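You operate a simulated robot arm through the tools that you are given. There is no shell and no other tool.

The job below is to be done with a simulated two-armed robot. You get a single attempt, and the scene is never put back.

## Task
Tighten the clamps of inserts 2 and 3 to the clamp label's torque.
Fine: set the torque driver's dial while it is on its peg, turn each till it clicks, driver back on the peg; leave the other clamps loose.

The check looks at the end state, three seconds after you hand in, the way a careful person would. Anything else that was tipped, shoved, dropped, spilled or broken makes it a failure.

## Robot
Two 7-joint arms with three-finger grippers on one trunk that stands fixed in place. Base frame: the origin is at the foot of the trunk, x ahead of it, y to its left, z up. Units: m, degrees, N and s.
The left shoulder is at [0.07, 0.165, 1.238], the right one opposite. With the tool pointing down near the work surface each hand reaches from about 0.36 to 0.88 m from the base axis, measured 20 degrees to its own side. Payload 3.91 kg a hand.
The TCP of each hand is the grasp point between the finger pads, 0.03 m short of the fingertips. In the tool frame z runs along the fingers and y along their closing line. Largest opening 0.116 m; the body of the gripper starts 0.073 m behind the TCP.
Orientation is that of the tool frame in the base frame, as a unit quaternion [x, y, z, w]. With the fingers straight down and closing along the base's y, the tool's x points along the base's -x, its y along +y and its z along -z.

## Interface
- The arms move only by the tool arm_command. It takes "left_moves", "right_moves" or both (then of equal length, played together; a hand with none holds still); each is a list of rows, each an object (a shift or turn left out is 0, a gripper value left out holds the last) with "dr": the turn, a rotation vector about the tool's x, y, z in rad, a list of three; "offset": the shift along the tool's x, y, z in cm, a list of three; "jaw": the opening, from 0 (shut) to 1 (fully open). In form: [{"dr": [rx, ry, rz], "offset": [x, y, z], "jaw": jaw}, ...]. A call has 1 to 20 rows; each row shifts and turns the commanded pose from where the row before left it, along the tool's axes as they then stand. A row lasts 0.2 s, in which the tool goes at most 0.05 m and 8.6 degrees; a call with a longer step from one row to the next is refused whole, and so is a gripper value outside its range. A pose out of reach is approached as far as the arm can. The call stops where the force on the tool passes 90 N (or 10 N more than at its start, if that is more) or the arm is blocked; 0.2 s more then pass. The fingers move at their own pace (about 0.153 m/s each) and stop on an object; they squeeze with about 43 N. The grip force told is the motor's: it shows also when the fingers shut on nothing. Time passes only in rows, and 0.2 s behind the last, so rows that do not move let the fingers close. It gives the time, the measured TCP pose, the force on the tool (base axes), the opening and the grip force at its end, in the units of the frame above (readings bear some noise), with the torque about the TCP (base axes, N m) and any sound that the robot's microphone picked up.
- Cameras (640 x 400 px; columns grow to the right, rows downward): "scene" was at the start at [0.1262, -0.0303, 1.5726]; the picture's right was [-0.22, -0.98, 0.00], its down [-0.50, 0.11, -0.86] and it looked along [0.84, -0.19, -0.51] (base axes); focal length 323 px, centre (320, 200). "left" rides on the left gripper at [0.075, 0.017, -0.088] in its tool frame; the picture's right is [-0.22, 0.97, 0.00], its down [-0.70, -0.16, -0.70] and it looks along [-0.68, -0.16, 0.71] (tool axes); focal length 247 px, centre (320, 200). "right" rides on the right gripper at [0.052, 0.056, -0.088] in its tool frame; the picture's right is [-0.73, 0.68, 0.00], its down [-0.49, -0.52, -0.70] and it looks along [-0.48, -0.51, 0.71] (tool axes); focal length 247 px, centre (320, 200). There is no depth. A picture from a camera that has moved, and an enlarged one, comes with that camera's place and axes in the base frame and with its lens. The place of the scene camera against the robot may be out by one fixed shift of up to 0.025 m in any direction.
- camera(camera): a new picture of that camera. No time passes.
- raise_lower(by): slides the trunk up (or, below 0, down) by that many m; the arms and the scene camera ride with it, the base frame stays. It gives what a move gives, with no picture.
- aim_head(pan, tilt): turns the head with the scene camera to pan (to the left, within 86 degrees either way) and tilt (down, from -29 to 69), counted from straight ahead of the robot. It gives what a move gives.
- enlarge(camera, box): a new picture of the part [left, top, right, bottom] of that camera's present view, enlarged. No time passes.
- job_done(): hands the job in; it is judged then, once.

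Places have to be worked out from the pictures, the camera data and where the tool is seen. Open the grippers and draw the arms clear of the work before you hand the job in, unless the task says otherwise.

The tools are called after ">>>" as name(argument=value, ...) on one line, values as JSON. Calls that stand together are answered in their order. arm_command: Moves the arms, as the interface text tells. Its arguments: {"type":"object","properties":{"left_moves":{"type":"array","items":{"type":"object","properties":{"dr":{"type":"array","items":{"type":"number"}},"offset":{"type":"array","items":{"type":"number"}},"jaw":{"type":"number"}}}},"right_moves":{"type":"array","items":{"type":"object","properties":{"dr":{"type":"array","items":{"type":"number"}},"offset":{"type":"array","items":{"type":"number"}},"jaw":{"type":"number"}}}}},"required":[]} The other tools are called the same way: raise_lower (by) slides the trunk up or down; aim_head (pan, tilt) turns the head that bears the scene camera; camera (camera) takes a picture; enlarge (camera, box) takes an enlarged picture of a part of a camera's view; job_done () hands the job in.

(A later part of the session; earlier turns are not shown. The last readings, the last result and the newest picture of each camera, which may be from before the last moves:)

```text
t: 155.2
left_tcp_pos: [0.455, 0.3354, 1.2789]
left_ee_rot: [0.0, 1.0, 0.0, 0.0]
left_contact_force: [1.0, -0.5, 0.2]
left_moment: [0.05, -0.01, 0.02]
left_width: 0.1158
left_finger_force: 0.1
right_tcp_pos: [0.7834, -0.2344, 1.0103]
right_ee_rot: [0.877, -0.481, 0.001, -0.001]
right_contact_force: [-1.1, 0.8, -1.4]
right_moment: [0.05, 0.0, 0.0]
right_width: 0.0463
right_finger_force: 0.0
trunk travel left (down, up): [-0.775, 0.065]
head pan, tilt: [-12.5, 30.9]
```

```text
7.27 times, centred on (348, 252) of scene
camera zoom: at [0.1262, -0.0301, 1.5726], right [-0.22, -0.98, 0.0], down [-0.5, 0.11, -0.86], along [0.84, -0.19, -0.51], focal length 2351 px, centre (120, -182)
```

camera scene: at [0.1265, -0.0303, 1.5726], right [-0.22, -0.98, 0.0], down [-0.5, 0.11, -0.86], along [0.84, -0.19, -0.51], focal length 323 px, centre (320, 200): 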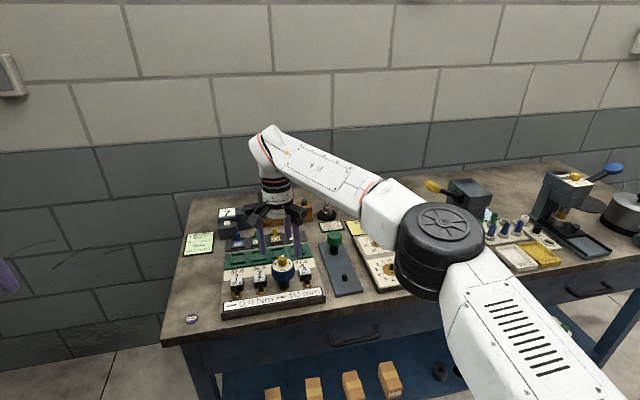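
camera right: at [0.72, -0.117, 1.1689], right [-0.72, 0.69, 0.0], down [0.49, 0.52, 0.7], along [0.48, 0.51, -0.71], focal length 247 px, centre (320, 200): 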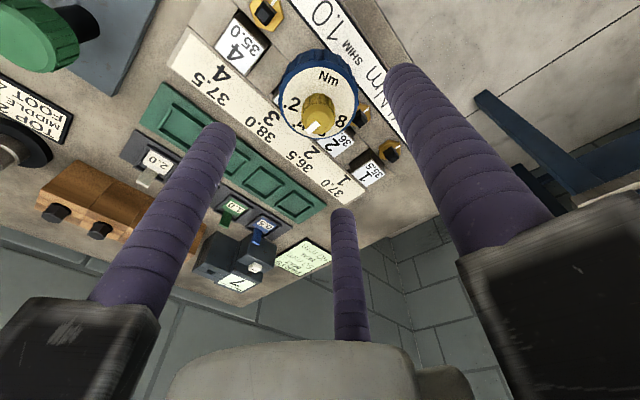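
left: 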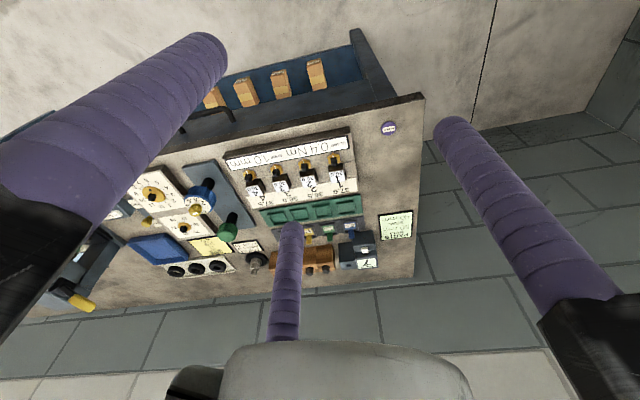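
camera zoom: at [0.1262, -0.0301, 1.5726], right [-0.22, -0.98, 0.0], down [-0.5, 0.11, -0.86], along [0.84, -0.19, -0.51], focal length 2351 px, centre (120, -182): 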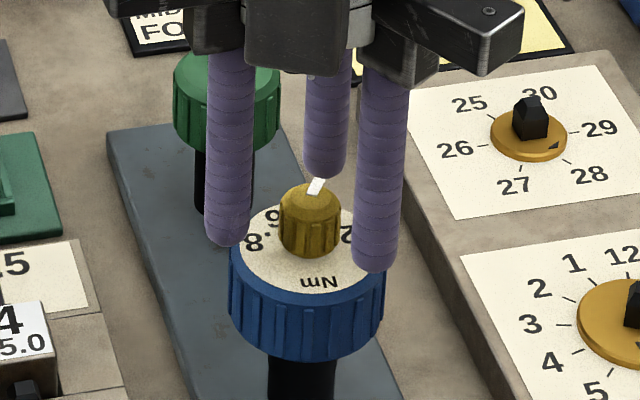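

Dial measures ≈0.383 now. On the peg I grip the knob and turn it ~20° clockwise toward .3.

>>> arm_command(right_moves=[{"jaw": 0.25}, {"jaw": 0.1}, {}, {"dr": [0, 0, 0.09]}, {"dr": [0, 0, 0.09]}, {"dr": [0, 0, 0.09]}, {"dr": [0, 0, 0.09]}, {}])

>>> arm_command(right_moves=[{"jaw": 0.42}, {}, {"offset": [0, 0, -2]}, {"offset": [0, 0, -2]}, {"offset": [0, 0, -2]}, {}])

>>> enlarge(camera="right", box=[270, 50, 370, 150])

```text
t: 157.0
left_tcp_pos: [0.457, 0.3335, 1.2787]
left_ee_rot: [0.0, 1.0, -0.001, 0.0]
left_contact_force: [-0.3, -0.4, 0.1]
left_moment: [-0.01, 0.01, 0.01]
left_width: 0.1159
left_finger_force: 0.1
right_tcp_pos: [0.7849, -0.2324, 1.0107]
right_ee_rot: [0.776, -0.631, 0.0, 0.0]
right_contact_force: [0.1, 0.2, -1.2]
right_moment: [0.06, -0.02, 0.04]
right_width: 0.0197
right_finger_force: 43.3
trunk travel left (down, up): [-0.775, 0.065]
head pan, tilt: [-12.5, 30.9]
```

```text
t: 158.4
left_tcp_pos: [0.4556, 0.3336, 1.2785]
left_ee_rot: [0.0, 1.0, 0.0, 0.0]
left_contact_force: [0.3, -0.2, -0.1]
left_moment: [0.0, 0.02, -0.03]
left_width: 0.116
left_finger_force: 0.0
right_tcp_pos: [0.7845, -0.2359, 1.0715]
right_ee_rot: [0.776, -0.631, -0.001, -0.001]
right_contact_force: [0.2, -0.5, 0.1]
right_moment: [0.0, 0.05, 0.01]
right_width: 0.0489
right_finger_force: 0.2
trunk travel left (down, up): [-0.775, 0.065]
head pan, tilt: [-12.5, 30.9]
```

```text
4.00 times, centred on (320, 100) of right
camera zoom: at [0.7424, -0.2987, 1.1601], right [-0.82, 0.58, 0.0], down [0.41, 0.58, 0.7], along [0.41, 0.57, -0.71], focal length 988 px, centre (320, 600)
```

zoom: 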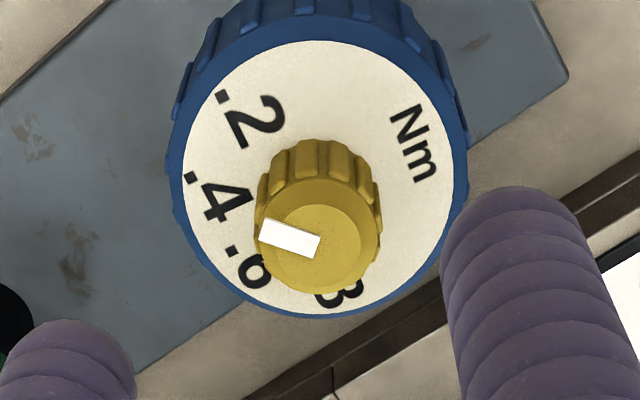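

The dial is now ≈0.34. I turn it further (another ~22°) for a clear test.

>>> arm_command(right_moves=[{"offset": [0, 0, 2]}, {"offset": [0, 0, 2]}, {"offset": [0, 0, 2]}, {"jaw": 0.25}, {"jaw": 0.1}, {}, {"dr": [0, 0, 0.1]}, {"dr": [0, 0, 0.1]}, {"dr": [0, 0, 0.1]}, {"dr": [0, 0, 0.1]}, {}])

>>> arm_command(right_moves=[{"jaw": 0.42}, {}, {"offset": [0, 0, -2]}, {"offset": [0, 0, -2]}, {"offset": [0, 0, -2]}, {}])

>>> enlarge(camera="right", box=[270, 50, 370, 150])

```text
t: 160.8
left_tcp_pos: [0.4557, 0.3347, 1.2774]
left_ee_rot: [0.0, 1.0, -0.001, 0.0]
left_contact_force: [0.1, -0.2, -0.2]
left_moment: [0.0, -0.01, -0.01]
left_width: 0.1162
left_finger_force: 0.1
right_tcp_pos: [0.7847, -0.2346, 1.0106]
right_ee_rot: [-0.635, 0.773, 0.001, 0.001]
right_contact_force: [-0.6, 0.9, 0.2]
right_moment: [0.01, 0.02, 0.02]
right_width: 0.0206
right_finger_force: 9.2
trunk travel left (down, up): [-0.775, 0.065]
head pan, tilt: [-12.5, 30.9]
```

```text
t: 162.2
left_tcp_pos: [0.456, 0.3345, 1.2794]
left_ee_rot: [0.0, 1.0, 0.0, 0.0]
left_contact_force: [-0.4, 0.5, -0.1]
left_moment: [-0.04, 0.01, 0.01]
left_width: 0.1161
left_finger_force: 0.1
right_tcp_pos: [0.7851, -0.2356, 1.0697]
right_ee_rot: [-0.635, 0.773, 0.001, 0.0]
right_contact_force: [0.4, 0.1, -0.3]
right_moment: [0.01, 0.0, 0.02]
right_width: 0.0487
right_finger_force: 0.1
trunk travel left (down, up): [-0.775, 0.065]
head pan, tilt: [-12.5, 30.9]
```

```text
4.00 times, centred on (320, 100) of right
camera zoom: at [0.7221, -0.2764, 1.1585], right [-0.53, 0.85, 0.0], down [0.61, 0.38, 0.7], along [0.6, 0.37, -0.71], focal length 988 px, centre (320, 600)
```

zoom: 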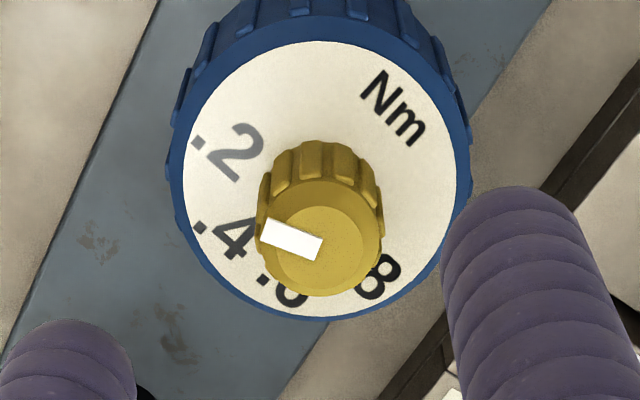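

Dial now ≈0.21. I lower, grip the handle and turn clockwise on the peg to compare the slip torque.

>>> arm_command(right_moves=[{"jaw": 0.75}, {}, {"offset": [0, 0, 2.2]}, {"offset": [0, 0, 2.2]}, {"offset": [0, 0, 2.2]}, {"offset": [0, 0, 2.2]}, {"offset": [0, 0, 2.2]}, {}, {"jaw": 0.4}, {"jaw": 0.0}, {}, {}])

>>> arm_command(right_moves=[{"dr": [0, 0, 0.07]}, {"dr": [0, 0, 0.07]}, {"dr": [0, 0, 0.07]}])

>>> arm_command(right_moves=[{"dr": [0, 0, 0.07]}, {"dr": [0, 0, 0.07]}, {"dr": [0, 0, 0.07]}])

>>> enlarge(camera="right", box=[240, 80, 400, 280])

```text
t: 164.8
left_tcp_pos: [0.4552, 0.3343, 1.2782]
left_ee_rot: [0.001, 1.0, 0.0, 0.0]
left_contact_force: [-0.7, 0.0, 1.3]
left_moment: [-0.05, 0.04, -0.01]
left_width: 0.1157
left_finger_force: 0.1
right_tcp_pos: [0.7856, -0.2347, 0.9597]
right_ee_rot: [-0.635, 0.773, 0.001, 0.0]
right_contact_force: [-3.0, -0.9, 0.1]
right_moment: [-0.01, 0.17, 0.03]
right_width: 0.0566
right_finger_force: 42.8
trunk travel left (down, up): [-0.775, 0.065]
head pan, tilt: [-12.5, 30.9]
```

```text
t: 165.6
left_tcp_pos: [0.4558, 0.334, 1.2792]
left_ee_rot: [0.0, 1.0, 0.0, 0.0]
left_contact_force: [-0.5, -0.2, 0.2]
left_moment: [-0.01, -0.02, 0.0]
left_width: 0.1157
left_finger_force: 0.0
right_tcp_pos: [0.7845, -0.2347, 0.96]
right_ee_rot: [-0.55, 0.835, 0.0, 0.0]
right_contact_force: [0.0, 0.8, -3.0]
right_moment: [0.05, -0.08, 0.18]
right_width: 0.0571
right_finger_force: 43.0
trunk travel left (down, up): [-0.775, 0.065]
head pan, tilt: [-12.5, 30.9]
```

```text
t: 166.4
left_tcp_pos: [0.4557, 0.3354, 1.2787]
left_ee_rot: [0.0, 1.0, -0.001, 0.001]
left_contact_force: [-0.9, -0.1, -0.7]
left_moment: [-0.02, 0.01, -0.04]
left_width: 0.1163
left_finger_force: 0.0
right_tcp_pos: [0.7846, -0.2352, 0.9608]
right_ee_rot: [-0.46, 0.888, 0.0, 0.0]
right_contact_force: [1.9, 2.1, -4.5]
right_moment: [0.22, -0.18, 0.19]
right_width: 0.0566
right_finger_force: 42.9
trunk travel left (down, up): [-0.775, 0.065]
head pan, tilt: [-12.5, 30.9]
```

```text
2.00 times, centred on (320, 180) of right
camera zoom: at [0.7112, -0.2461, 1.0487], right [-0.13, 0.99, 0.0], down [0.71, 0.09, 0.7], along [0.69, 0.09, -0.71], focal length 494 px, centre (320, 240)
```

zoom: 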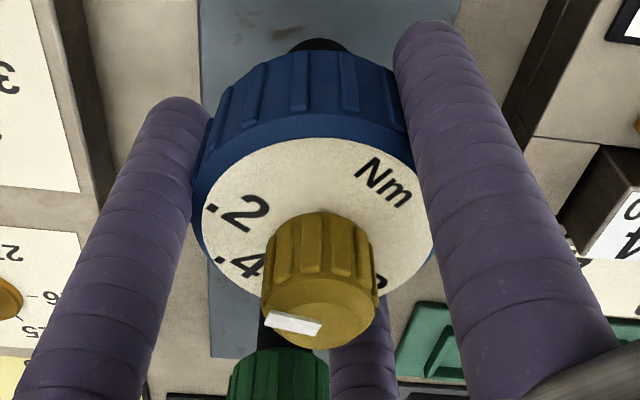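

With the dial at ≈0.21 the slip torque fell to ≈0.19, so the clutch does follow the dial. I test on the peg whether axial pressure really changes the clutch torque.

>>> arm_command(right_moves=[{"offset": [0, 0, 0.3]}, {"dr": [0, 0, 0.07]}, {"dr": [0, 0, 0.07]}, {"dr": [0, 0, 0.07]}])

>>> arm_command(right_moves=[{}])

>>> arm_command(right_moves=[{}])

```text
t: 167.4
left_tcp_pos: [0.4536, 0.3352, 1.2786]
left_ee_rot: [-0.001, 1.0, 0.0, 0.0]
left_contact_force: [0.4, 0.3, 0.0]
left_moment: [0.04, 0.0, 0.01]
left_width: 0.1159
left_finger_force: 0.0
right_tcp_pos: [0.7846, -0.2354, 0.9599]
right_ee_rot: [-0.364, 0.932, 0.0, 0.002]
right_contact_force: [2.4, -0.3, 15.9]
right_moment: [0.13, -0.13, 0.16]
right_width: 0.0567
right_finger_force: 43.5
trunk travel left (down, up): [-0.775, 0.065]
head pan, tilt: [-12.5, 30.9]
```

```text
t: 167.8
left_tcp_pos: [0.4534, 0.3349, 1.2786]
left_ee_rot: [0.0, 1.0, -0.001, 0.001]
left_contact_force: [0.4, -0.5, -0.8]
left_moment: [-0.03, 0.02, -0.03]
left_width: 0.1157
left_finger_force: 0.0
right_tcp_pos: [0.7842, -0.2345, 0.9591]
right_ee_rot: [-0.364, 0.932, -0.001, 0.001]
right_contact_force: [6.4, -0.3, 20.1]
right_moment: [0.11, -0.24, 0.08]
right_width: 0.0569
right_finger_force: 43.4
trunk travel left (down, up): [-0.775, 0.065]
head pan, tilt: [-12.5, 30.9]
```

```text
t: 168.2
left_tcp_pos: [0.454, 0.3363, 1.279]
left_ee_rot: [0.0, 1.0, -0.001, 0.002]
left_contact_force: [-0.2, -0.2, 0.1]
left_moment: [0.0, 0.01, -0.01]
left_width: 0.116
left_finger_force: 0.1
right_tcp_pos: [0.7839, -0.236, 0.9598]
right_ee_rot: [-0.365, 0.931, -0.001, 0.003]
right_contact_force: [10.1, -0.2, 22.6]
right_moment: [0.07, -0.37, 0.06]
right_width: 0.0566
right_finger_force: 42.8
trunk travel left (down, up): [-0.775, 0.065]
head pan, tilt: [-12.5, 30.9]
```

Pressing barely matters on the peg; the clutch simply slips at the dial value. Stud 3 sits now exactly at a quarter turn, perhaps its stop, so I'll set the dial back to .4 here on the peg and try clamp 3 again. I release and go to the knob.

>>> arm_command(right_moves=[{"offset": [0, 0, -0.3]}, {"jaw": 0.6}, {"jaw": 0.75}, {}, {"offset": [0, 0, -1.7]}, {"offset": [0, 0, -1.7]}, {"offset": [0, 0, -1.7]}, {"jaw": 0.4}, {}, {"jaw": 0.1}, {}, {}])

>>> arm_command(right_moves=[{"dr": [0, 0, -0.132]}, {"dr": [0, 0, -0.132]}, {"dr": [0, 0, -0.132]}, {"dr": [0, 0, -0.132]}, {"dr": [0, 0, -0.132]}, {"dr": [0, 0, -0.132]}, {}])

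>>> arm_command(right_moves=[{"jaw": 0.42}, {}, {"offset": [0, 0, -2]}, {"offset": [0, 0, -2]}, {"offset": [0, 0, -2]}, {}])

>>> enlarge(camera="right", box=[270, 50, 370, 150])

```text
t: 170.8
left_tcp_pos: [0.4559, 0.3352, 1.2783]
left_ee_rot: [0.0, 1.0, -0.001, 0.0]
left_contact_force: [0.0, -0.4, 0.1]
left_moment: [0.0, 0.01, -0.02]
left_width: 0.116
left_finger_force: 0.1
right_tcp_pos: [0.7841, -0.236, 1.0123]
right_ee_rot: [-0.365, 0.931, 0.0, 0.001]
right_contact_force: [1.2, -0.3, 0.9]
right_moment: [-0.04, -0.03, -0.01]
right_width: 0.0206
right_finger_force: 8.9
trunk travel left (down, up): [-0.775, 0.065]
head pan, tilt: [-12.5, 30.9]
```

```text
t: 172.4
left_tcp_pos: [0.4554, 0.335, 1.2777]
left_ee_rot: [0.0, 1.0, -0.001, 0.0]
left_contact_force: [0.5, -0.4, 0.5]
left_moment: [0.02, 0.03, -0.02]
left_width: 0.1159
left_finger_force: 0.0
right_tcp_pos: [0.7852, -0.235, 1.0116]
right_ee_rot: [-0.695, 0.719, 0.0, 0.0]
right_contact_force: [0.8, 1.9, 3.4]
right_moment: [0.04, -0.04, 0.01]
right_width: 0.0193
right_finger_force: 42.9
trunk travel left (down, up): [-0.775, 0.065]
head pan, tilt: [-12.5, 30.9]
```

```text
t: 173.8
left_tcp_pos: [0.4555, 0.3346, 1.2795]
left_ee_rot: [0.0, 1.0, 0.001, 0.0]
left_contact_force: [-0.4, -0.9, -0.3]
left_moment: [-0.01, 0.0, 0.01]
left_width: 0.1161
left_finger_force: 0.1
right_tcp_pos: [0.785, -0.2346, 1.0723]
right_ee_rot: [-0.696, 0.718, 0.001, 0.001]
right_contact_force: [-0.8, -0.2, 0.1]
right_moment: [0.02, 0.05, 0.02]
right_width: 0.0487
right_finger_force: 0.1
trunk travel left (down, up): [-0.775, 0.065]
head pan, tilt: [-12.5, 30.9]
```

```text
4.00 times, centred on (320, 100) of right
camera zoom: at [0.7292, -0.2851, 1.1607], right [-0.66, 0.75, 0.0], down [0.54, 0.47, 0.7], along [0.53, 0.46, -0.71], focal length 988 px, centre (320, 600)
```

zoom: 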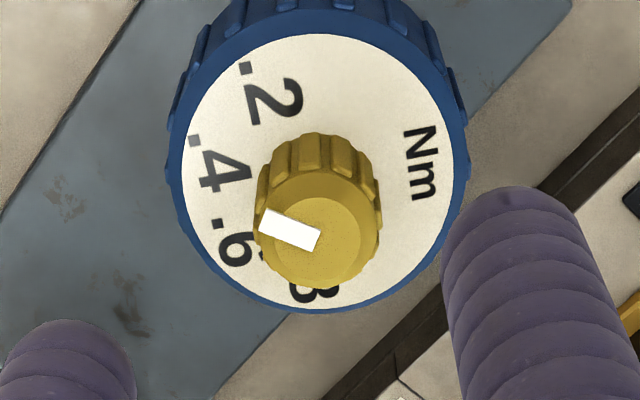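

The dial reads ≈0.377; it needs ~5.7° more counter-clockwise. I re-grip the knob and add it.

>>> arm_command(right_moves=[{"offset": [0, 0, 2]}, {"offset": [0, 0, 2]}, {"offset": [0, 0, 2]}, {"jaw": 0.25}, {"jaw": 0.0}, {}, {}, {"dr": [0, 0, -0.055]}, {"dr": [0, 0, -0.055]}, {}, {"jaw": 0.42}, {}, {"offset": [0, 0, -2]}, {"offset": [0, 0, -2]}, {"offset": [0, 0, -2]}, {}])

>>> enlarge(camera="right", box=[270, 50, 370, 150])

```text
t: 177.2
left_tcp_pos: [0.4552, 0.3341, 1.2782]
left_ee_rot: [0.001, 1.0, 0.0, 0.0]
left_contact_force: [-1.0, 0.4, 0.0]
left_moment: [-0.01, 0.01, 0.01]
left_width: 0.1159
left_finger_force: 0.1
right_tcp_pos: [0.7857, -0.2339, 1.0701]
right_ee_rot: [0.734, -0.679, -0.001, 0.0]
right_contact_force: [-0.9, 0.1, -0.3]
right_moment: [-0.02, -0.01, 0.04]
right_width: 0.0488
right_finger_force: 0.0
trunk travel left (down, up): [-0.775, 0.065]
head pan, tilt: [-12.5, 30.9]
```

```text
4.00 times, centred on (320, 100) of right
camera zoom: at [0.7352, -0.2918, 1.1596], right [-0.74, 0.68, 0.0], down [0.48, 0.52, 0.7], along [0.47, 0.52, -0.71], focal length 988 px, centre (320, 600)
```

zoom: 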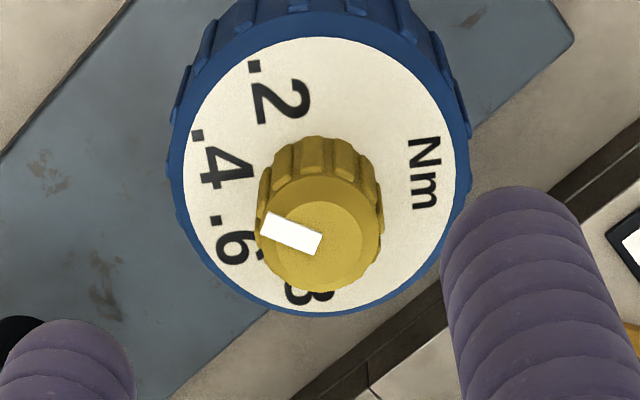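

Now ≈0.385. One more nudge of ~5.5° (the handle follows part of it).

>>> arm_command(right_moves=[{"offset": [0, 0, 2]}, {"offset": [0, 0, 2]}, {"offset": [0, 0, 2]}, {"jaw": 0.25}, {"jaw": 0.0}, {}, {}, {"dr": [0, 0, -0.05]}, {"dr": [0, 0, -0.05]}, {}, {"jaw": 0.42}, {}, {"offset": [0, 0, -2]}, {"offset": [0, 0, -2]}, {"offset": [0, 0, -2]}, {}])

>>> enlarge(camera="right", box=[270, 50, 370, 150])

>>> enlarge(camera="scene", box=[334, 244, 360, 272])

```text
t: 180.6
left_tcp_pos: [0.4566, 0.3353, 1.2786]
left_ee_rot: [0.0, 1.0, 0.0, 0.0]
left_contact_force: [-0.3, 0.0, -0.2]
left_moment: [0.01, 0.0, -0.03]
left_width: 0.116
left_finger_force: 0.1
right_tcp_pos: [0.7839, -0.2357, 1.0721]
right_ee_rot: [0.767, -0.642, 0.0, 0.0]
right_contact_force: [-0.2, 1.1, 0.0]
right_moment: [-0.02, -0.01, 0.0]
right_width: 0.0489
right_finger_force: 0.1
trunk travel left (down, up): [-0.775, 0.065]
head pan, tilt: [-12.5, 30.9]
```

```text
4.00 times, centred on (320, 100) of right
camera zoom: at [0.7411, -0.2975, 1.1598], right [-0.8, 0.6, 0.0], down [0.43, 0.57, 0.7], along [0.42, 0.56, -0.71], focal length 988 px, centre (320, 600)
```

zoom: 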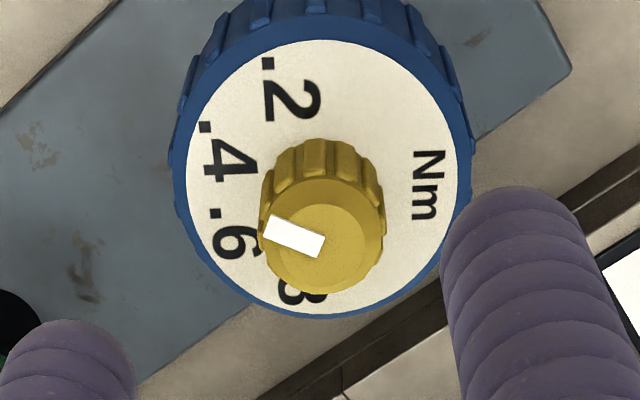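

```text
14.29 times, centred on (347, 258) of scene
camera zoom: at [0.1262, -0.0302, 1.5726], right [-0.22, -0.98, 0.0], down [-0.5, 0.11, -0.86], along [0.84, -0.19, -0.51], focal length 4617 px, centre (-66, -629)
```

zoom: 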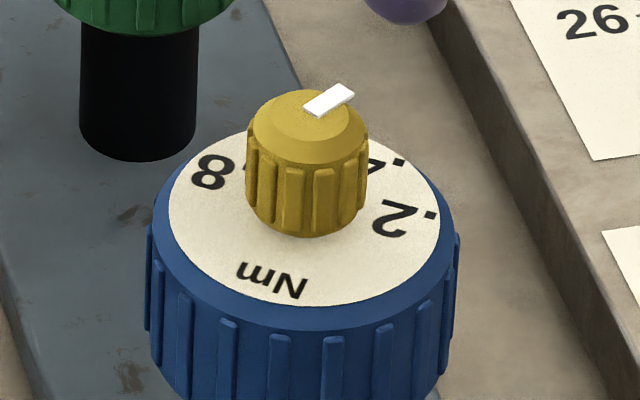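

The dial is at ≈0.395–0.40 again. I yaw the hand to ~200°, lower and grip the handle to take the driver to clamp 3.

>>> arm_command(right_moves=[{"jaw": 0.75, "dr": [0, 0, -0.1454]}, {"dr": [0, 0, -0.1454]}, {"dr": [0, 0, -0.1454]}, {"dr": [0, 0, -0.1454]}, {"dr": [0, 0, -0.1454]}, {"dr": [0, 0, -0.1454]}, {"dr": [0, 0, -0.1454]}, {"dr": [0, 0, -0.1454]}, {"dr": [0, 0, -0.1454]}, {"dr": [0, 0, -0.1454]}, {"dr": [0, 0, -0.1454]}, {"dr": [0, 0, -0.1454]}, {}])

>>> enlarge(camera="right", box=[260, 40, 380, 160])

```text
t: 183.4
left_tcp_pos: [0.4556, 0.3341, 1.2788]
left_ee_rot: [-0.001, 1.0, 0.0, 0.0]
left_contact_force: [0.4, -0.2, -0.3]
left_moment: [0.0, 0.0, 0.01]
left_width: 0.1159
left_finger_force: 0.1
right_tcp_pos: [0.7837, -0.2344, 1.0712]
right_ee_rot: [0.984, 0.176, 0.002, 0.0]
right_contact_force: [0.4, 0.7, -0.8]
right_moment: [0.02, 0.02, 0.0]
right_width: 0.087
right_finger_force: 0.0
trunk travel left (down, up): [-0.775, 0.065]
head pan, tilt: [-12.5, 30.9]
```

```text
3.33 times, centred on (320, 100) of right
camera zoom: at [0.8547, -0.2705, 1.16], right [-0.45, -0.89, 0.0], down [-0.64, 0.32, 0.7], along [-0.62, 0.32, -0.71], focal length 823 px, centre (320, 533)
```

zoom: 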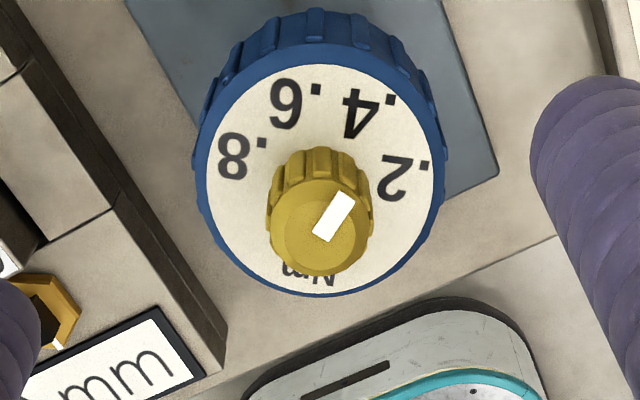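

All four labels visible: pointer matches ".4" within ~1°. I descend, grip the handle, and lift the driver off the peg.

>>> arm_command(right_moves=[{"offset": [0, 0, 2.2]}, {"offset": [0, 0, 2.2]}, {"offset": [0, 0, 2.2]}, {"offset": [0, 0, 2.2]}, {"offset": [0, 0, 2.3]}, {}, {"jaw": 0.4}, {"jaw": 0.0}, {}, {}])

>>> arm_command(right_moves=[{"offset": [0, 0, -0.5]}, {"offset": [0, 0, -0.8]}, {"offset": [0, 0, -1.2]}, {"offset": [0, 0, -1.5]}, {"offset": [0, 0, -2]}, {"offset": [0, 0, -2]}, {"offset": [0, 0, -2]}, {}])

>>> enlarge(camera="scene", box=[310, 195, 385, 295])

```text
t: 185.6
left_tcp_pos: [0.4568, 0.3334, 1.2786]
left_ee_rot: [0.0, 1.0, 0.0, 0.0]
left_contact_force: [0.5, 0.1, 0.7]
left_moment: [0.01, -0.01, -0.01]
left_width: 0.116
left_finger_force: 0.1
right_tcp_pos: [0.7829, -0.235, 0.9599]
right_ee_rot: [0.985, 0.173, 0.0, 0.0]
right_contact_force: [7.9, -2.8, 3.4]
right_moment: [-0.15, -0.38, -0.08]
right_width: 0.0568
right_finger_force: 42.7
trunk travel left (down, up): [-0.775, 0.065]
head pan, tilt: [-12.5, 30.9]
```

```text
t: 187.4
left_tcp_pos: [0.4554, 0.334, 1.2783]
left_ee_rot: [0.0, 1.0, 0.0, 0.0]
left_contact_force: [-0.6, 0.0, -0.5]
left_moment: [0.03, 0.01, 0.0]
left_width: 0.1158
left_finger_force: 0.2
right_tcp_pos: [0.7853, -0.234, 1.0581]
right_ee_rot: [0.985, 0.175, 0.0, 0.0]
right_contact_force: [-0.4, -0.3, -1.5]
right_moment: [0.08, 0.0, 0.01]
right_width: 0.0567
right_finger_force: 42.6
trunk travel left (down, up): [-0.775, 0.065]
head pan, tilt: [-12.5, 30.9]
```

```text
4.00 times, centred on (348, 245) of scene
camera zoom: at [0.1268, -0.0302, 1.5726], right [-0.22, -0.98, 0.0], down [-0.5, 0.11, -0.86], along [0.84, -0.19, -0.51], focal length 1293 px, centre (210, 20)
```

zoom: 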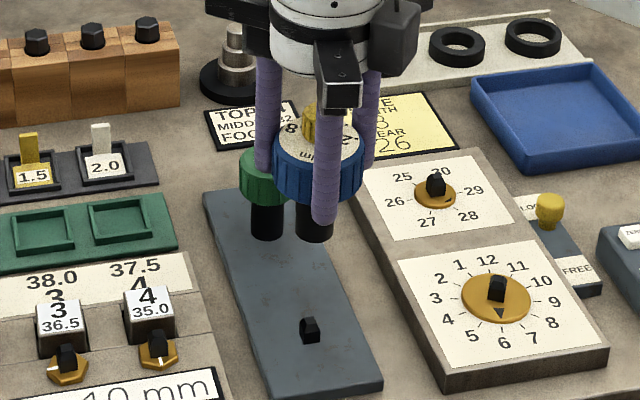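

Driver lifted cleanly. I carry it over clamp 3 again.

>>> arm_command(right_moves=[{"offset": [0.936, -3.354, 0]}, {"offset": [0.936, -3.354, 0]}, {"offset": [0.936, -3.354, 0]}, {"offset": [0.936, -3.354, 0]}, {"offset": [0.936, -3.354, 0]}, {}, {}])

>>> enlarge(camera="right", box=[270, 40, 370, 140])

>>> enlarge(camera="scene", box=[268, 240, 304, 296])

```text
t: 189.0
left_tcp_pos: [0.4553, 0.3346, 1.2778]
left_ee_rot: [0.001, 1.0, 0.0, 0.0]
left_contact_force: [0.2, -0.1, 0.6]
left_moment: [0.0, -0.08, -0.03]
left_width: 0.1159
left_finger_force: 0.0
right_tcp_pos: [0.771, -0.063, 1.0581]
right_ee_rot: [0.985, 0.174, 0.001, 0.0]
right_contact_force: [0.1, -0.6, -2.3]
right_moment: [-0.01, 0.0, -0.01]
right_width: 0.0566
right_finger_force: 42.9
trunk travel left (down, up): [-0.775, 0.065]
head pan, tilt: [-12.5, 30.9]
```

```text
4.00 times, centred on (320, 90) of right
camera zoom: at [0.8423, -0.0985, 1.1472], right [-0.45, -0.89, 0.0], down [-0.64, 0.32, 0.7], along [-0.62, 0.32, -0.71], focal length 988 px, centre (320, 640)
```

zoom: 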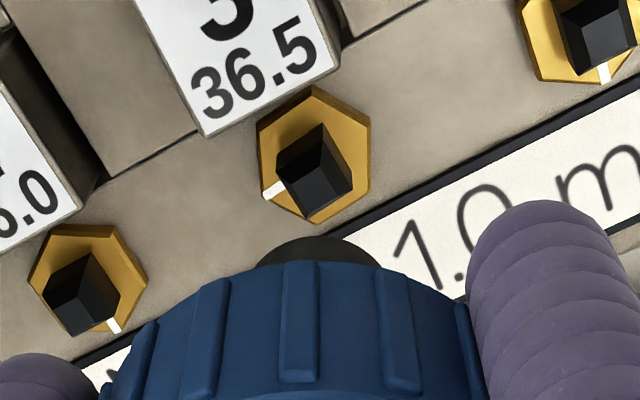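

```text
7.14 times, centred on (286, 268) of scene
camera zoom: at [0.1264, -0.03, 1.5726], right [-0.22, -0.98, 0.0], down [-0.5, 0.11, -0.86], along [0.84, -0.19, -0.51], focal length 2309 px, centre (563, -286)
```

zoom: 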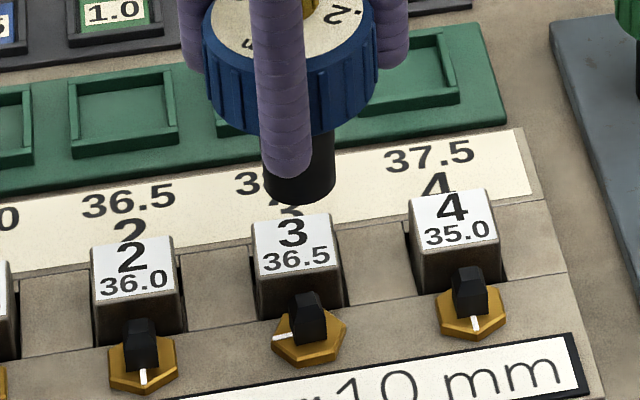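

The stud is ~1.5 mm to the left of the axis; I correct and lower onto stud 3 gently.

>>> arm_command(right_moves=[{"offset": [0, -0.15, 0]}, {"offset": [0, 0, 2]}, {"offset": [0, 0, 2]}, {"offset": [0, 0, 1.5]}, {}, {"offset": [0, 0, 0.4]}, {"offset": [0, 0, 0.4]}, {"offset": [0, 0, 0.4]}, {}])

>>> arm_command(right_moves=[{"offset": [0, 0, 0.3]}, {"offset": [0, 0, 0.3]}, {"offset": [0, 0, 0.3]}, {}])

>>> enlarge(camera="scene", box=[278, 268, 300, 294])

```text
t: 191.0
left_tcp_pos: [0.4556, 0.3347, 1.2784]
left_ee_rot: [0.0, 1.0, 0.0, 0.0]
left_contact_force: [0.2, -1.6, -0.3]
left_moment: [0.03, 0.01, 0.01]
left_width: 0.1159
left_finger_force: 0.0
right_tcp_pos: [0.7709, -0.0611, 0.9943]
right_ee_rot: [0.985, 0.174, 0.0, 0.0]
right_contact_force: [-0.5, -3.2, -1.4]
right_moment: [-0.24, 0.01, 0.0]
right_width: 0.0569
right_finger_force: 43.0
trunk travel left (down, up): [-0.775, 0.065]
head pan, tilt: [-12.5, 30.9]
```

```text
t: 192.0
left_tcp_pos: [0.4557, 0.3337, 1.2778]
left_ee_rot: [0.001, 1.0, 0.0, 0.001]
left_contact_force: [0.6, 0.9, -0.2]
left_moment: [-0.03, 0.0, 0.0]
left_width: 0.116
left_finger_force: 0.0
right_tcp_pos: [0.7703, -0.0611, 0.9844]
right_ee_rot: [0.985, 0.175, 0.0, -0.001]
right_contact_force: [-0.2, -5.3, -0.2]
right_moment: [-0.38, 0.02, 0.02]
right_width: 0.0569
right_finger_force: 43.1
trunk travel left (down, up): [-0.775, 0.065]
head pan, tilt: [-12.5, 30.9]
```

```text
15.38 times, centred on (289, 281) of scene
camera zoom: at [0.1262, -0.0311, 1.5726], right [-0.22, -0.98, 0.0], down [-0.5, 0.11, -0.86], along [0.84, -0.19, -0.51], focal length 4973 px, centre (797, -1046)
```

zoom: 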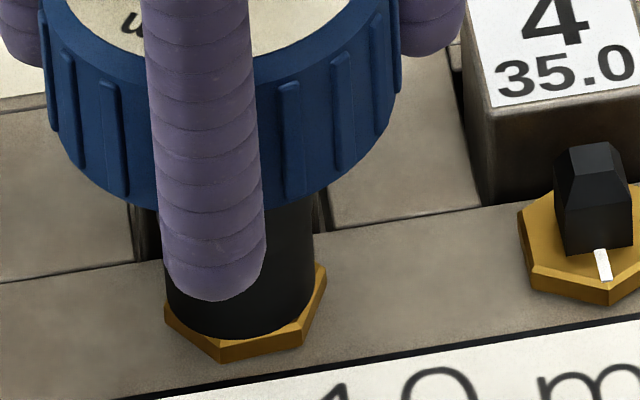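

Almost seated, with 5 N of side force; I shift 0.6 mm toward −y and lower the last 3 mm.

>>> arm_command(right_moves=[{"offset": [-0.02, 0.06, 0]}, {"offset": [0, 0, 0.2]}, {"offset": [0, 0, 0.15]}, {}])

>>> arm_command(right_moves=[{"dr": [0, 0, 0.06]}, {"dr": [0, 0, 0.06]}])

>>> arm_command(right_moves=[{"dr": [0, 0, 0.06]}, {"dr": [0, 0, 0.06]}])

>>> arm_command(right_moves=[{"dr": [0, 0, 0.06]}, {"dr": [0, 0, 0.06]}])

```text
t: 193.0
left_tcp_pos: [0.4542, 0.3339, 1.2792]
left_ee_rot: [-0.001, 1.0, 0.0, 0.001]
left_contact_force: [-0.3, 0.3, 0.5]
left_moment: [-0.01, 0.0, -0.02]
left_width: 0.1159
left_finger_force: 0.0
right_tcp_pos: [0.7703, -0.0605, 0.9829]
right_ee_rot: [0.985, 0.175, 0.003, -0.001]
right_contact_force: [8.4, -5.7, 17.8]
right_moment: [-0.31, -0.32, -0.04]
right_width: 0.0566
right_finger_force: 43.0
trunk travel left (down, up): [-0.775, 0.065]
head pan, tilt: [-12.5, 30.9]
```

```text
t: 193.6
left_tcp_pos: [0.4533, 0.3341, 1.2784]
left_ee_rot: [0.001, 1.0, 0.0, 0.001]
left_contact_force: [0.1, 0.4, 0.3]
left_moment: [0.01, 0.0, -0.01]
left_width: 0.1158
left_finger_force: 0.0
right_tcp_pos: [0.7709, -0.0604, 0.9825]
right_ee_rot: [0.993, 0.114, 0.004, 0.0]
right_contact_force: [12.4, -6.7, 28.2]
right_moment: [-0.32, -0.5, 0.07]
right_width: 0.0568
right_finger_force: 42.5
trunk travel left (down, up): [-0.775, 0.065]
head pan, tilt: [-12.5, 30.9]
```

```text
t: 194.2
left_tcp_pos: [0.4545, 0.333, 1.2798]
left_ee_rot: [0.0, 1.0, 0.001, 0.0]
left_contact_force: [0.1, -0.7, 0.7]
left_moment: [-0.02, 0.02, -0.03]
left_width: 0.1161
left_finger_force: 0.0
right_tcp_pos: [0.7703, -0.0615, 0.9838]
right_ee_rot: [0.998, 0.055, 0.003, 0.0]
right_contact_force: [15.4, -6.3, 29.3]
right_moment: [-0.32, -0.68, 0.07]
right_width: 0.0571
right_finger_force: 42.6
trunk travel left (down, up): [-0.775, 0.065]
head pan, tilt: [-12.5, 30.9]
```

```text
t: 194.8
left_tcp_pos: [0.4541, 0.3333, 1.2786]
left_ee_rot: [0.0, 1.0, 0.0, 0.001]
left_contact_force: [-0.5, -1.4, 0.5]
left_moment: [0.0, 0.02, 0.02]
left_width: 0.1158
left_finger_force: 0.1
right_tcp_pos: [0.7702, -0.0616, 0.9832]
right_ee_rot: [1.0, -0.006, 0.003, -0.001]
right_contact_force: [15.4, -6.1, 25.3]
right_moment: [-0.31, -0.66, 0.09]
right_width: 0.0566
right_finger_force: 42.9
trunk travel left (down, up): [-0.775, 0.065]
head pan, tilt: [-12.5, 30.9]
```

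Too much pressure (25 N) and side load; I relieve both and continue turning in small steps.

>>> arm_command(right_moves=[{"offset": [0.1, 0.06, -0.2]}, {"offset": [0, 0, -0.1]}, {}])

>>> arm_command(right_moves=[{"dr": [0, 0, 0.08]}, {"dr": [0, 0, 0.08]}])

>>> arm_command(right_moves=[{"dr": [0, 0, 0.08]}, {"dr": [0, 0, 0.08]}])

>>> enlarge(camera="scene", box=[278, 276, 300, 294])

```text
t: 195.6
left_tcp_pos: [0.4543, 0.3341, 1.2773]
left_ee_rot: [0.0, 1.0, 0.0, 0.001]
left_contact_force: [0.6, 0.2, 0.1]
left_moment: [-0.04, -0.01, -0.01]
left_width: 0.1162
left_finger_force: 0.0
right_tcp_pos: [0.7721, -0.0617, 0.9828]
right_ee_rot: [1.0, -0.003, 0.0, -0.001]
right_contact_force: [8.6, -1.9, 13.6]
right_moment: [-0.11, -0.39, 0.03]
right_width: 0.0568
right_finger_force: 43.1
trunk travel left (down, up): [-0.775, 0.065]
head pan, tilt: [-12.5, 30.9]
```

```text
t: 196.2
left_tcp_pos: [0.4553, 0.3339, 1.2778]
left_ee_rot: [-0.001, 1.0, 0.001, 0.001]
left_contact_force: [0.0, 0.0, -0.6]
left_moment: [0.0, -0.01, -0.01]
left_width: 0.1162
left_finger_force: 0.0
right_tcp_pos: [0.7709, -0.0599, 0.9843]
right_ee_rot: [0.996, -0.086, 0.0, -0.001]
right_contact_force: [4.6, -2.5, 6.4]
right_moment: [-0.06, -0.18, 0.18]
right_width: 0.0565
right_finger_force: 42.8
trunk travel left (down, up): [-0.775, 0.065]
head pan, tilt: [-12.5, 30.9]
```

```text
t: 196.8
left_tcp_pos: [0.4565, 0.334, 1.2781]
left_ee_rot: [0.0, 1.0, 0.001, -0.001]
left_contact_force: [-0.8, -0.1, 0.2]
left_moment: [0.01, -0.01, 0.02]
left_width: 0.116
left_finger_force: 0.1
right_tcp_pos: [0.7704, -0.0613, 0.9843]
right_ee_rot: [0.986, -0.164, 0.0, -0.001]
right_contact_force: [2.5, -1.8, 1.6]
right_moment: [0.02, -0.04, 0.2]
right_width: 0.0567
right_finger_force: 43.2
trunk travel left (down, up): [-0.775, 0.065]
head pan, tilt: [-12.5, 30.9]
```

```text
16.00 times, centred on (289, 285) of scene
camera zoom: at [0.1263, -0.0304, 1.5726], right [-0.22, -0.98, 0.0], down [-0.5, 0.11, -0.86], along [0.84, -0.19, -0.51], focal length 5172 px, centre (816, -1160)
```

zoom: 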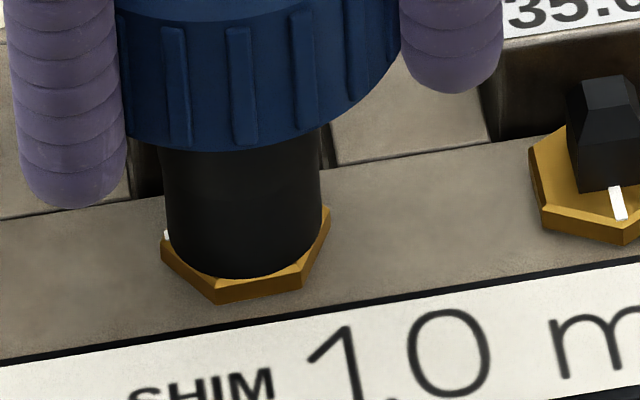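

Torque rises again as the pressure vanishes (0.20). I now make a longer sweep without pressing, listening for the click with the hex at its quarter-turn position.

>>> arm_command(right_moves=[{"dr": [0, 0, 0.149]}, {"dr": [0, 0, 0.149]}, {"dr": [0, 0, 0.149]}, {"dr": [0, 0, 0.149]}, {"dr": [0, 0, 0.149]}, {"dr": [0, 0, 0.149]}, {"dr": [0, 0, 0.149]}, {"dr": [0, 0, 0.149]}])

>>> enlarge(camera="scene", box=[278, 276, 300, 294])

```text
t: 198.6
left_tcp_pos: [0.4544, 0.3345, 1.2784]
left_ee_rot: [0.0, 1.0, -0.002, 0.0]
left_contact_force: [-0.1, 0.1, 0.7]
left_moment: [0.01, 0.04, 0.01]
left_width: 0.116
left_finger_force: 0.0
right_tcp_pos: [0.7716, -0.0619, 0.9829]
right_ee_rot: [0.724, -0.69, 0.001, 0.001]
right_contact_force: [-1.5, 2.2, -0.5]
right_moment: [0.28, 0.15, 0.3]
right_width: 0.0567
right_finger_force: 43.1
trunk travel left (down, up): [-0.775, 0.065]
head pan, tilt: [-12.5, 30.9]
```

```text
16.00 times, centred on (289, 285) of scene
camera zoom: at [0.1264, -0.0298, 1.5726], right [-0.22, -0.98, 0.0], down [-0.5, 0.11, -0.86], along [0.84, -0.19, -0.51], focal length 5172 px, centre (816, -1160)
```

zoom: 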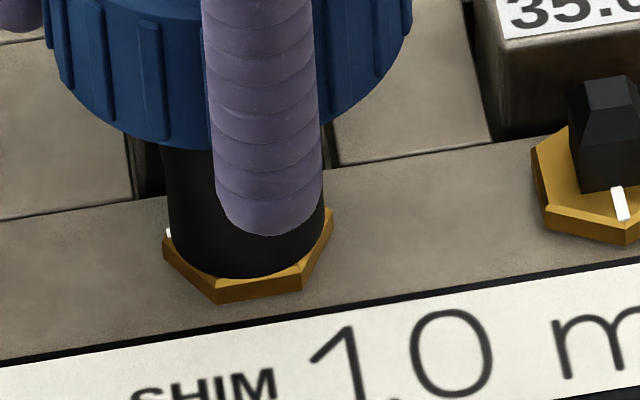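

A pattern emerges: transmitted torque falls with downward pressure and should rise with a slight upward pull. I try turning while pulling up gently (~2 mm) to reach the full 0.4.

>>> arm_command(right_moves=[{"offset": [0, 0, -0.2]}, {"dr": [0, 0, 0.12]}, {"dr": [0, 0, 0.12]}, {"dr": [0, 0, 0.12]}])

>>> arm_command(right_moves=[{"offset": [0, 0, -0.1]}, {"dr": [0, 0, 0.12]}, {"dr": [0, 0, 0.12]}, {"dr": [0, 0, 0.12]}])

>>> enlarge(camera="right", box=[240, 80, 400, 280])

```text
t: 199.6
left_tcp_pos: [0.4568, 0.3351, 1.2771]
left_ee_rot: [0.0, 1.0, 0.0, 0.0]
left_contact_force: [0.6, 0.1, -0.3]
left_moment: [-0.02, 0.01, 0.02]
left_width: 0.1161
left_finger_force: 0.0
right_tcp_pos: [0.7719, -0.061, 0.9839]
right_ee_rot: [-0.589, 0.808, 0.0, 0.0]
right_contact_force: [-7.5, 0.1, -17.4]
right_moment: [0.11, 0.38, 0.27]
right_width: 0.0565
right_finger_force: 43.5
trunk travel left (down, up): [-0.775, 0.065]
head pan, tilt: [-12.5, 30.9]
```

```text
t: 200.6
left_tcp_pos: [0.4564, 0.3351, 1.2787]
left_ee_rot: [-0.001, 1.0, 0.0, 0.0]
left_contact_force: [-0.4, 0.4, 0.7]
left_moment: [-0.01, 0.02, 0.02]
left_width: 0.1162
left_finger_force: 0.1
right_tcp_pos: [0.7719, -0.0615, 0.9845]
right_ee_rot: [-0.434, 0.901, 0.002, -0.002]
right_contact_force: [-14.0, -0.7, -26.4]
right_moment: [-0.04, 0.67, 0.31]
right_width: 0.0566
right_finger_force: 42.7
trunk travel left (down, up): [-0.775, 0.065]
head pan, tilt: [-12.5, 30.9]
```

```text
2.00 times, centred on (320, 180) of right
camera zoom: at [0.6983, -0.0679, 1.0735], right [-0.08, 1.0, 0.0], down [0.71, 0.05, 0.7], along [0.7, 0.05, -0.72], focal length 494 px, centre (320, 240)
```

zoom: 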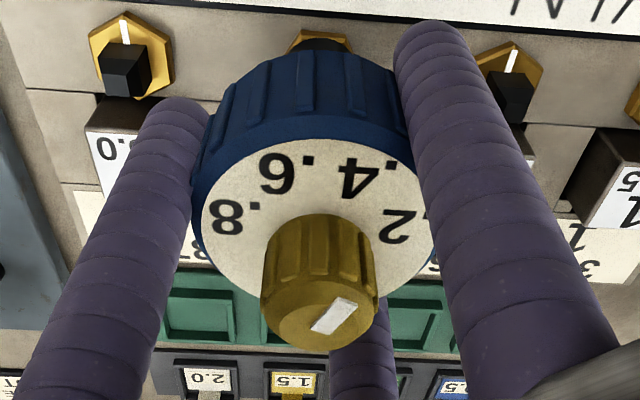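

Pulling up gives ≈0.31 read but still no click on clamp 3. I'll try the untouched clamp 2 with a clean, unpressed approach. First relieve, release, and wind the wrist back to take the driver at a fresh yaw.

>>> arm_command(right_moves=[{"offset": [0, 0, 0.25]}, {"jaw": 0.6}, {"jaw": 0.75}, {}])

>>> arm_command(right_moves=[{"dr": [0, 0, -0.149]}, {"dr": [0, 0, -0.149]}, {"dr": [0, 0, -0.149]}, {"dr": [0, 0, -0.149]}, {"dr": [0, 0, -0.149]}, {"dr": [0, 0, -0.149]}, {"dr": [0, 0, -0.149]}, {"dr": [0, 0, -0.149]}, {"dr": [0, 0, -0.149]}, {"dr": [0, 0, -0.149]}, {"dr": [0, 0, -0.149]}, {"dr": [0, 0, -0.149]}, {"dr": [0, 0, -0.149]}, {"dr": [0, 0, -0.149]}, {"dr": [0, 0, -0.149]}, {"dr": [0, 0, -0.149]}, {"dr": [0, 0, -0.149]}, {"dr": [0, 0, -0.149]}, {"dr": [0, 0, -0.149]}])

>>> enlarge(camera="scene", box=[255, 235, 325, 305])

```text
t: 201.6
left_tcp_pos: [0.4541, 0.3355, 1.2783]
left_ee_rot: [0.0, 1.0, -0.001, 0.001]
left_contact_force: [-0.2, -0.3, -1.0]
left_moment: [0.02, -0.02, 0.02]
left_width: 0.1158
left_finger_force: 0.1
right_tcp_pos: [0.7725, -0.0612, 0.9857]
right_ee_rot: [-0.434, 0.901, 0.0, 0.001]
right_contact_force: [-0.6, -0.4, 0.6]
right_moment: [-0.02, -0.03, 0.0]
right_width: 0.0872
right_finger_force: 0.1
trunk travel left (down, up): [-0.775, 0.065]
head pan, tilt: [-12.5, 30.9]
```

```text
t: 205.6
left_tcp_pos: [0.4558, 0.3349, 1.2782]
left_ee_rot: [0.0, 1.0, 0.0, 0.0]
left_contact_force: [0.0, 0.1, -0.2]
left_moment: [0.0, 0.02, -0.01]
left_width: 0.1161
left_finger_force: 0.1
right_tcp_pos: [0.7718, -0.0615, 0.9847]
right_ee_rot: [0.956, 0.292, 0.001, 0.0]
right_contact_force: [0.6, -0.4, 0.2]
right_moment: [-0.02, 0.01, -0.01]
right_width: 0.087
right_finger_force: 0.0
trunk travel left (down, up): [-0.775, 0.065]
head pan, tilt: [-12.5, 30.9]
```

```text
5.71 times, centred on (290, 270) of scene
camera zoom: at [0.1262, -0.03, 1.5726], right [-0.22, -0.98, 0.0], down [-0.5, 0.11, -0.86], along [0.84, -0.19, -0.51], focal length 1847 px, centre (491, -200)
```

zoom: 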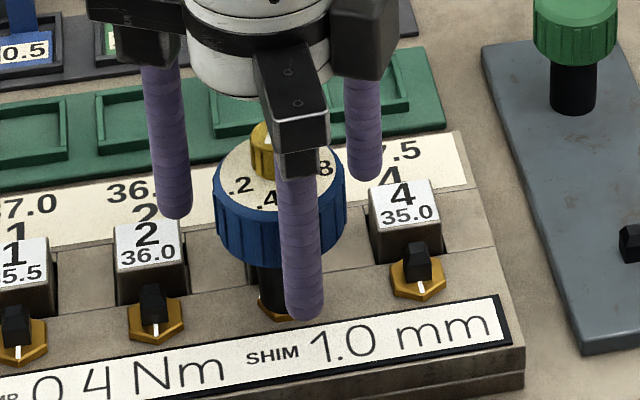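

ψ≈214°. I grip and lift the driver from stud 3 and look at stud 3.

>>> arm_command(right_moves=[{"offset": [0, 0, 0.4]}, {"jaw": 0.4}, {"jaw": 0.0}, {}, {}, {"offset": [0, 0, -0.5]}, {"offset": [0, 0, -0.8]}, {"offset": [0, 0, -1.2]}, {"offset": [0, 0, -1.5]}, {"offset": [0, 0, -2]}, {"offset": [0, 0, -2]}, {}])

>>> enlarge(camera="scene", box=[278, 268, 300, 294])

>>> enlarge(camera="right", box=[240, 30, 400, 230])

```text
t: 208.2
left_tcp_pos: [0.4558, 0.3347, 1.2784]
left_ee_rot: [0.0, 1.0, 0.0, 0.001]
left_contact_force: [0.6, 0.0, -0.6]
left_moment: [0.01, 0.01, 0.07]
left_width: 0.1161
left_finger_force: 0.0
right_tcp_pos: [0.7705, -0.0624, 1.0603]
right_ee_rot: [0.957, 0.291, 0.001, 0.0]
right_contact_force: [-0.4, 0.0, -1.2]
right_moment: [0.01, -0.01, 0.01]
right_width: 0.0569
right_finger_force: 43.1
trunk travel left (down, up): [-0.775, 0.065]
head pan, tilt: [-12.5, 30.9]
```

```text
15.38 times, centred on (289, 281) of scene
camera zoom: at [0.1268, -0.0301, 1.5726], right [-0.22, -0.98, 0.0], down [-0.5, 0.11, -0.86], along [0.84, -0.19, -0.51], focal length 4973 px, centre (797, -1046)
```

zoom: 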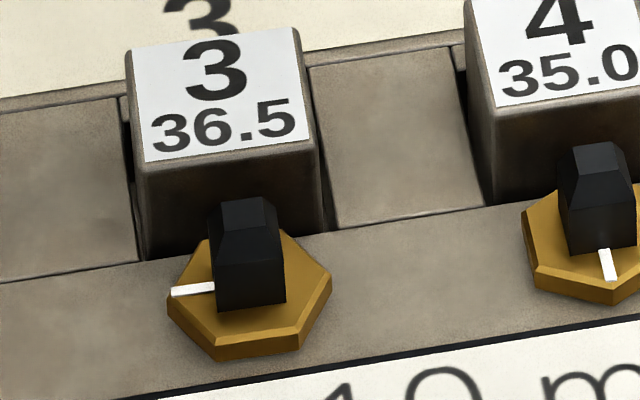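

```text
2.00 times, centred on (320, 130) of right
camera zoom: at [0.8488, -0.0801, 1.1496], right [-0.23, -0.97, 0.0], down [-0.7, 0.16, 0.7], along [-0.68, 0.16, -0.71], focal length 494 px, centre (320, 340)
```

zoom: 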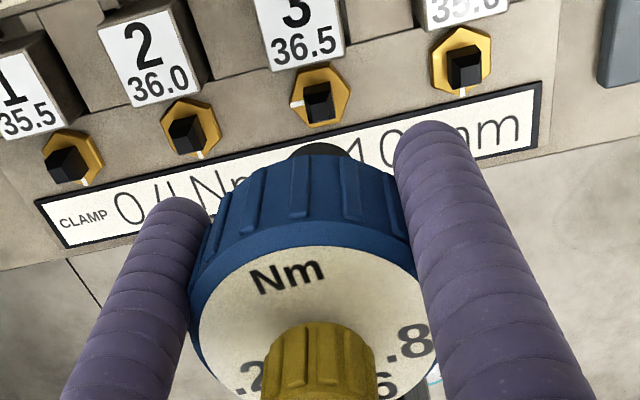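

Stud 3 has crept to ≈94° (no hard stop at 90). I move on to clamp 2: shift 6 cm to the left, turn +3.8° so the bit matches stud 2, and check alignment.

>>> arm_command(right_moves=[{"offset": [1.67, -2.52, 0]}, {"offset": [1.67, -2.52, 0]}, {"dr": [0, 0, -0.066]}, {}, {}])

>>> enlarge(camera="right", box=[270, 40, 370, 140])

>>> enlarge(camera="scene", box=[240, 240, 290, 300])

```text
t: 209.4
left_tcp_pos: [0.4563, 0.3363, 1.2778]
left_ee_rot: [0.0, 1.0, -0.001, -0.001]
left_contact_force: [0.1, 0.7, -0.7]
left_moment: [0.02, -0.02, 0.0]
left_width: 0.1158
left_finger_force: 0.1
right_tcp_pos: [0.7713, 0.0004, 1.0608]
right_ee_rot: [0.947, 0.322, 0.0, 0.0]
right_contact_force: [-0.3, 0.4, -2.7]
right_moment: [-0.02, -0.01, 0.0]
right_width: 0.0567
right_finger_force: 43.3
trunk travel left (down, up): [-0.775, 0.065]
head pan, tilt: [-12.5, 30.9]
```

```text
4.00 times, centred on (320, 90) of right
camera zoom: at [0.8497, -0.0138, 1.1486], right [-0.16, -0.99, 0.0], down [-0.71, 0.12, 0.7], along [-0.69, 0.12, -0.71], focal length 988 px, centre (320, 640)
```

zoom: 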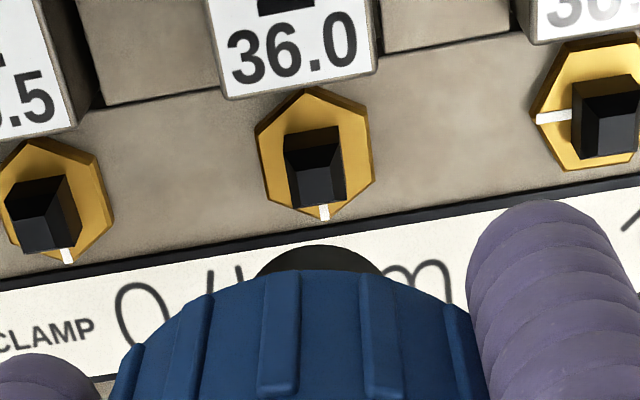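

```text
6.67 times, centred on (265, 270) of scene
camera zoom: at [0.1265, -0.0294, 1.5726], right [-0.22, -0.98, 0.0], down [-0.5, 0.11, -0.86], along [0.84, -0.19, -0.51], focal length 2155 px, centre (687, -267)
```

zoom: 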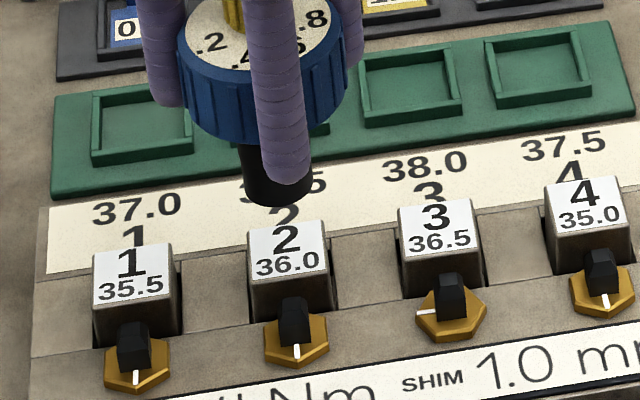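

Clamp 2's stud is within ~0.5 mm of the axis. I lower onto it gently, avoiding any pressure at the end.

>>> arm_command(right_moves=[{"offset": [0, 0, 2]}, {"offset": [0, 0, 2]}, {"offset": [0, 0, 1.5]}, {}, {"offset": [0, 0, 0.4]}, {"offset": [0, 0, 0.4]}, {"offset": [0, 0, 0.3]}, {}])

>>> enlarge(camera="scene", box=[250, 265, 278, 300])

```text
t: 211.2
left_tcp_pos: [0.4566, 0.3343, 1.2778]
left_ee_rot: [0.0, 1.0, -0.001, 0.001]
left_contact_force: [0.3, -0.5, -0.6]
left_moment: [-0.02, -0.01, 0.02]
left_width: 0.1158
left_finger_force: 0.0
right_tcp_pos: [0.7699, -0.001, 0.9949]
right_ee_rot: [0.946, 0.323, 0.0, -0.001]
right_contact_force: [0.5, -0.4, -1.5]
right_moment: [0.02, -0.02, 0.0]
right_width: 0.0568
right_finger_force: 43.0
trunk travel left (down, up): [-0.775, 0.065]
head pan, tilt: [-12.5, 30.9]
```

```text
11.43 times, centred on (264, 282) of scene
camera zoom: at [0.1265, -0.0301, 1.5726], right [-0.22, -0.98, 0.0], down [-0.5, 0.11, -0.86], along [0.84, -0.19, -0.51], focal length 3694 px, centre (960, -743)
```

zoom: 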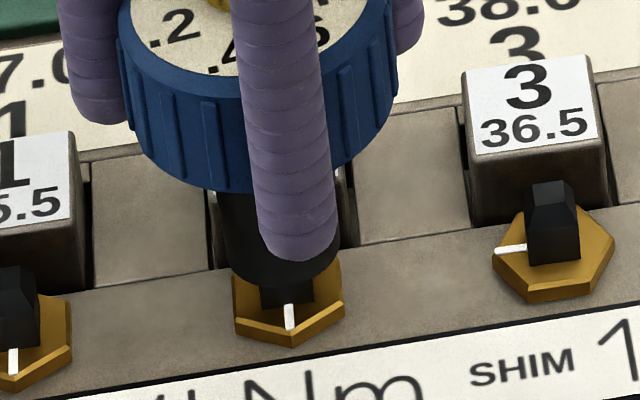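

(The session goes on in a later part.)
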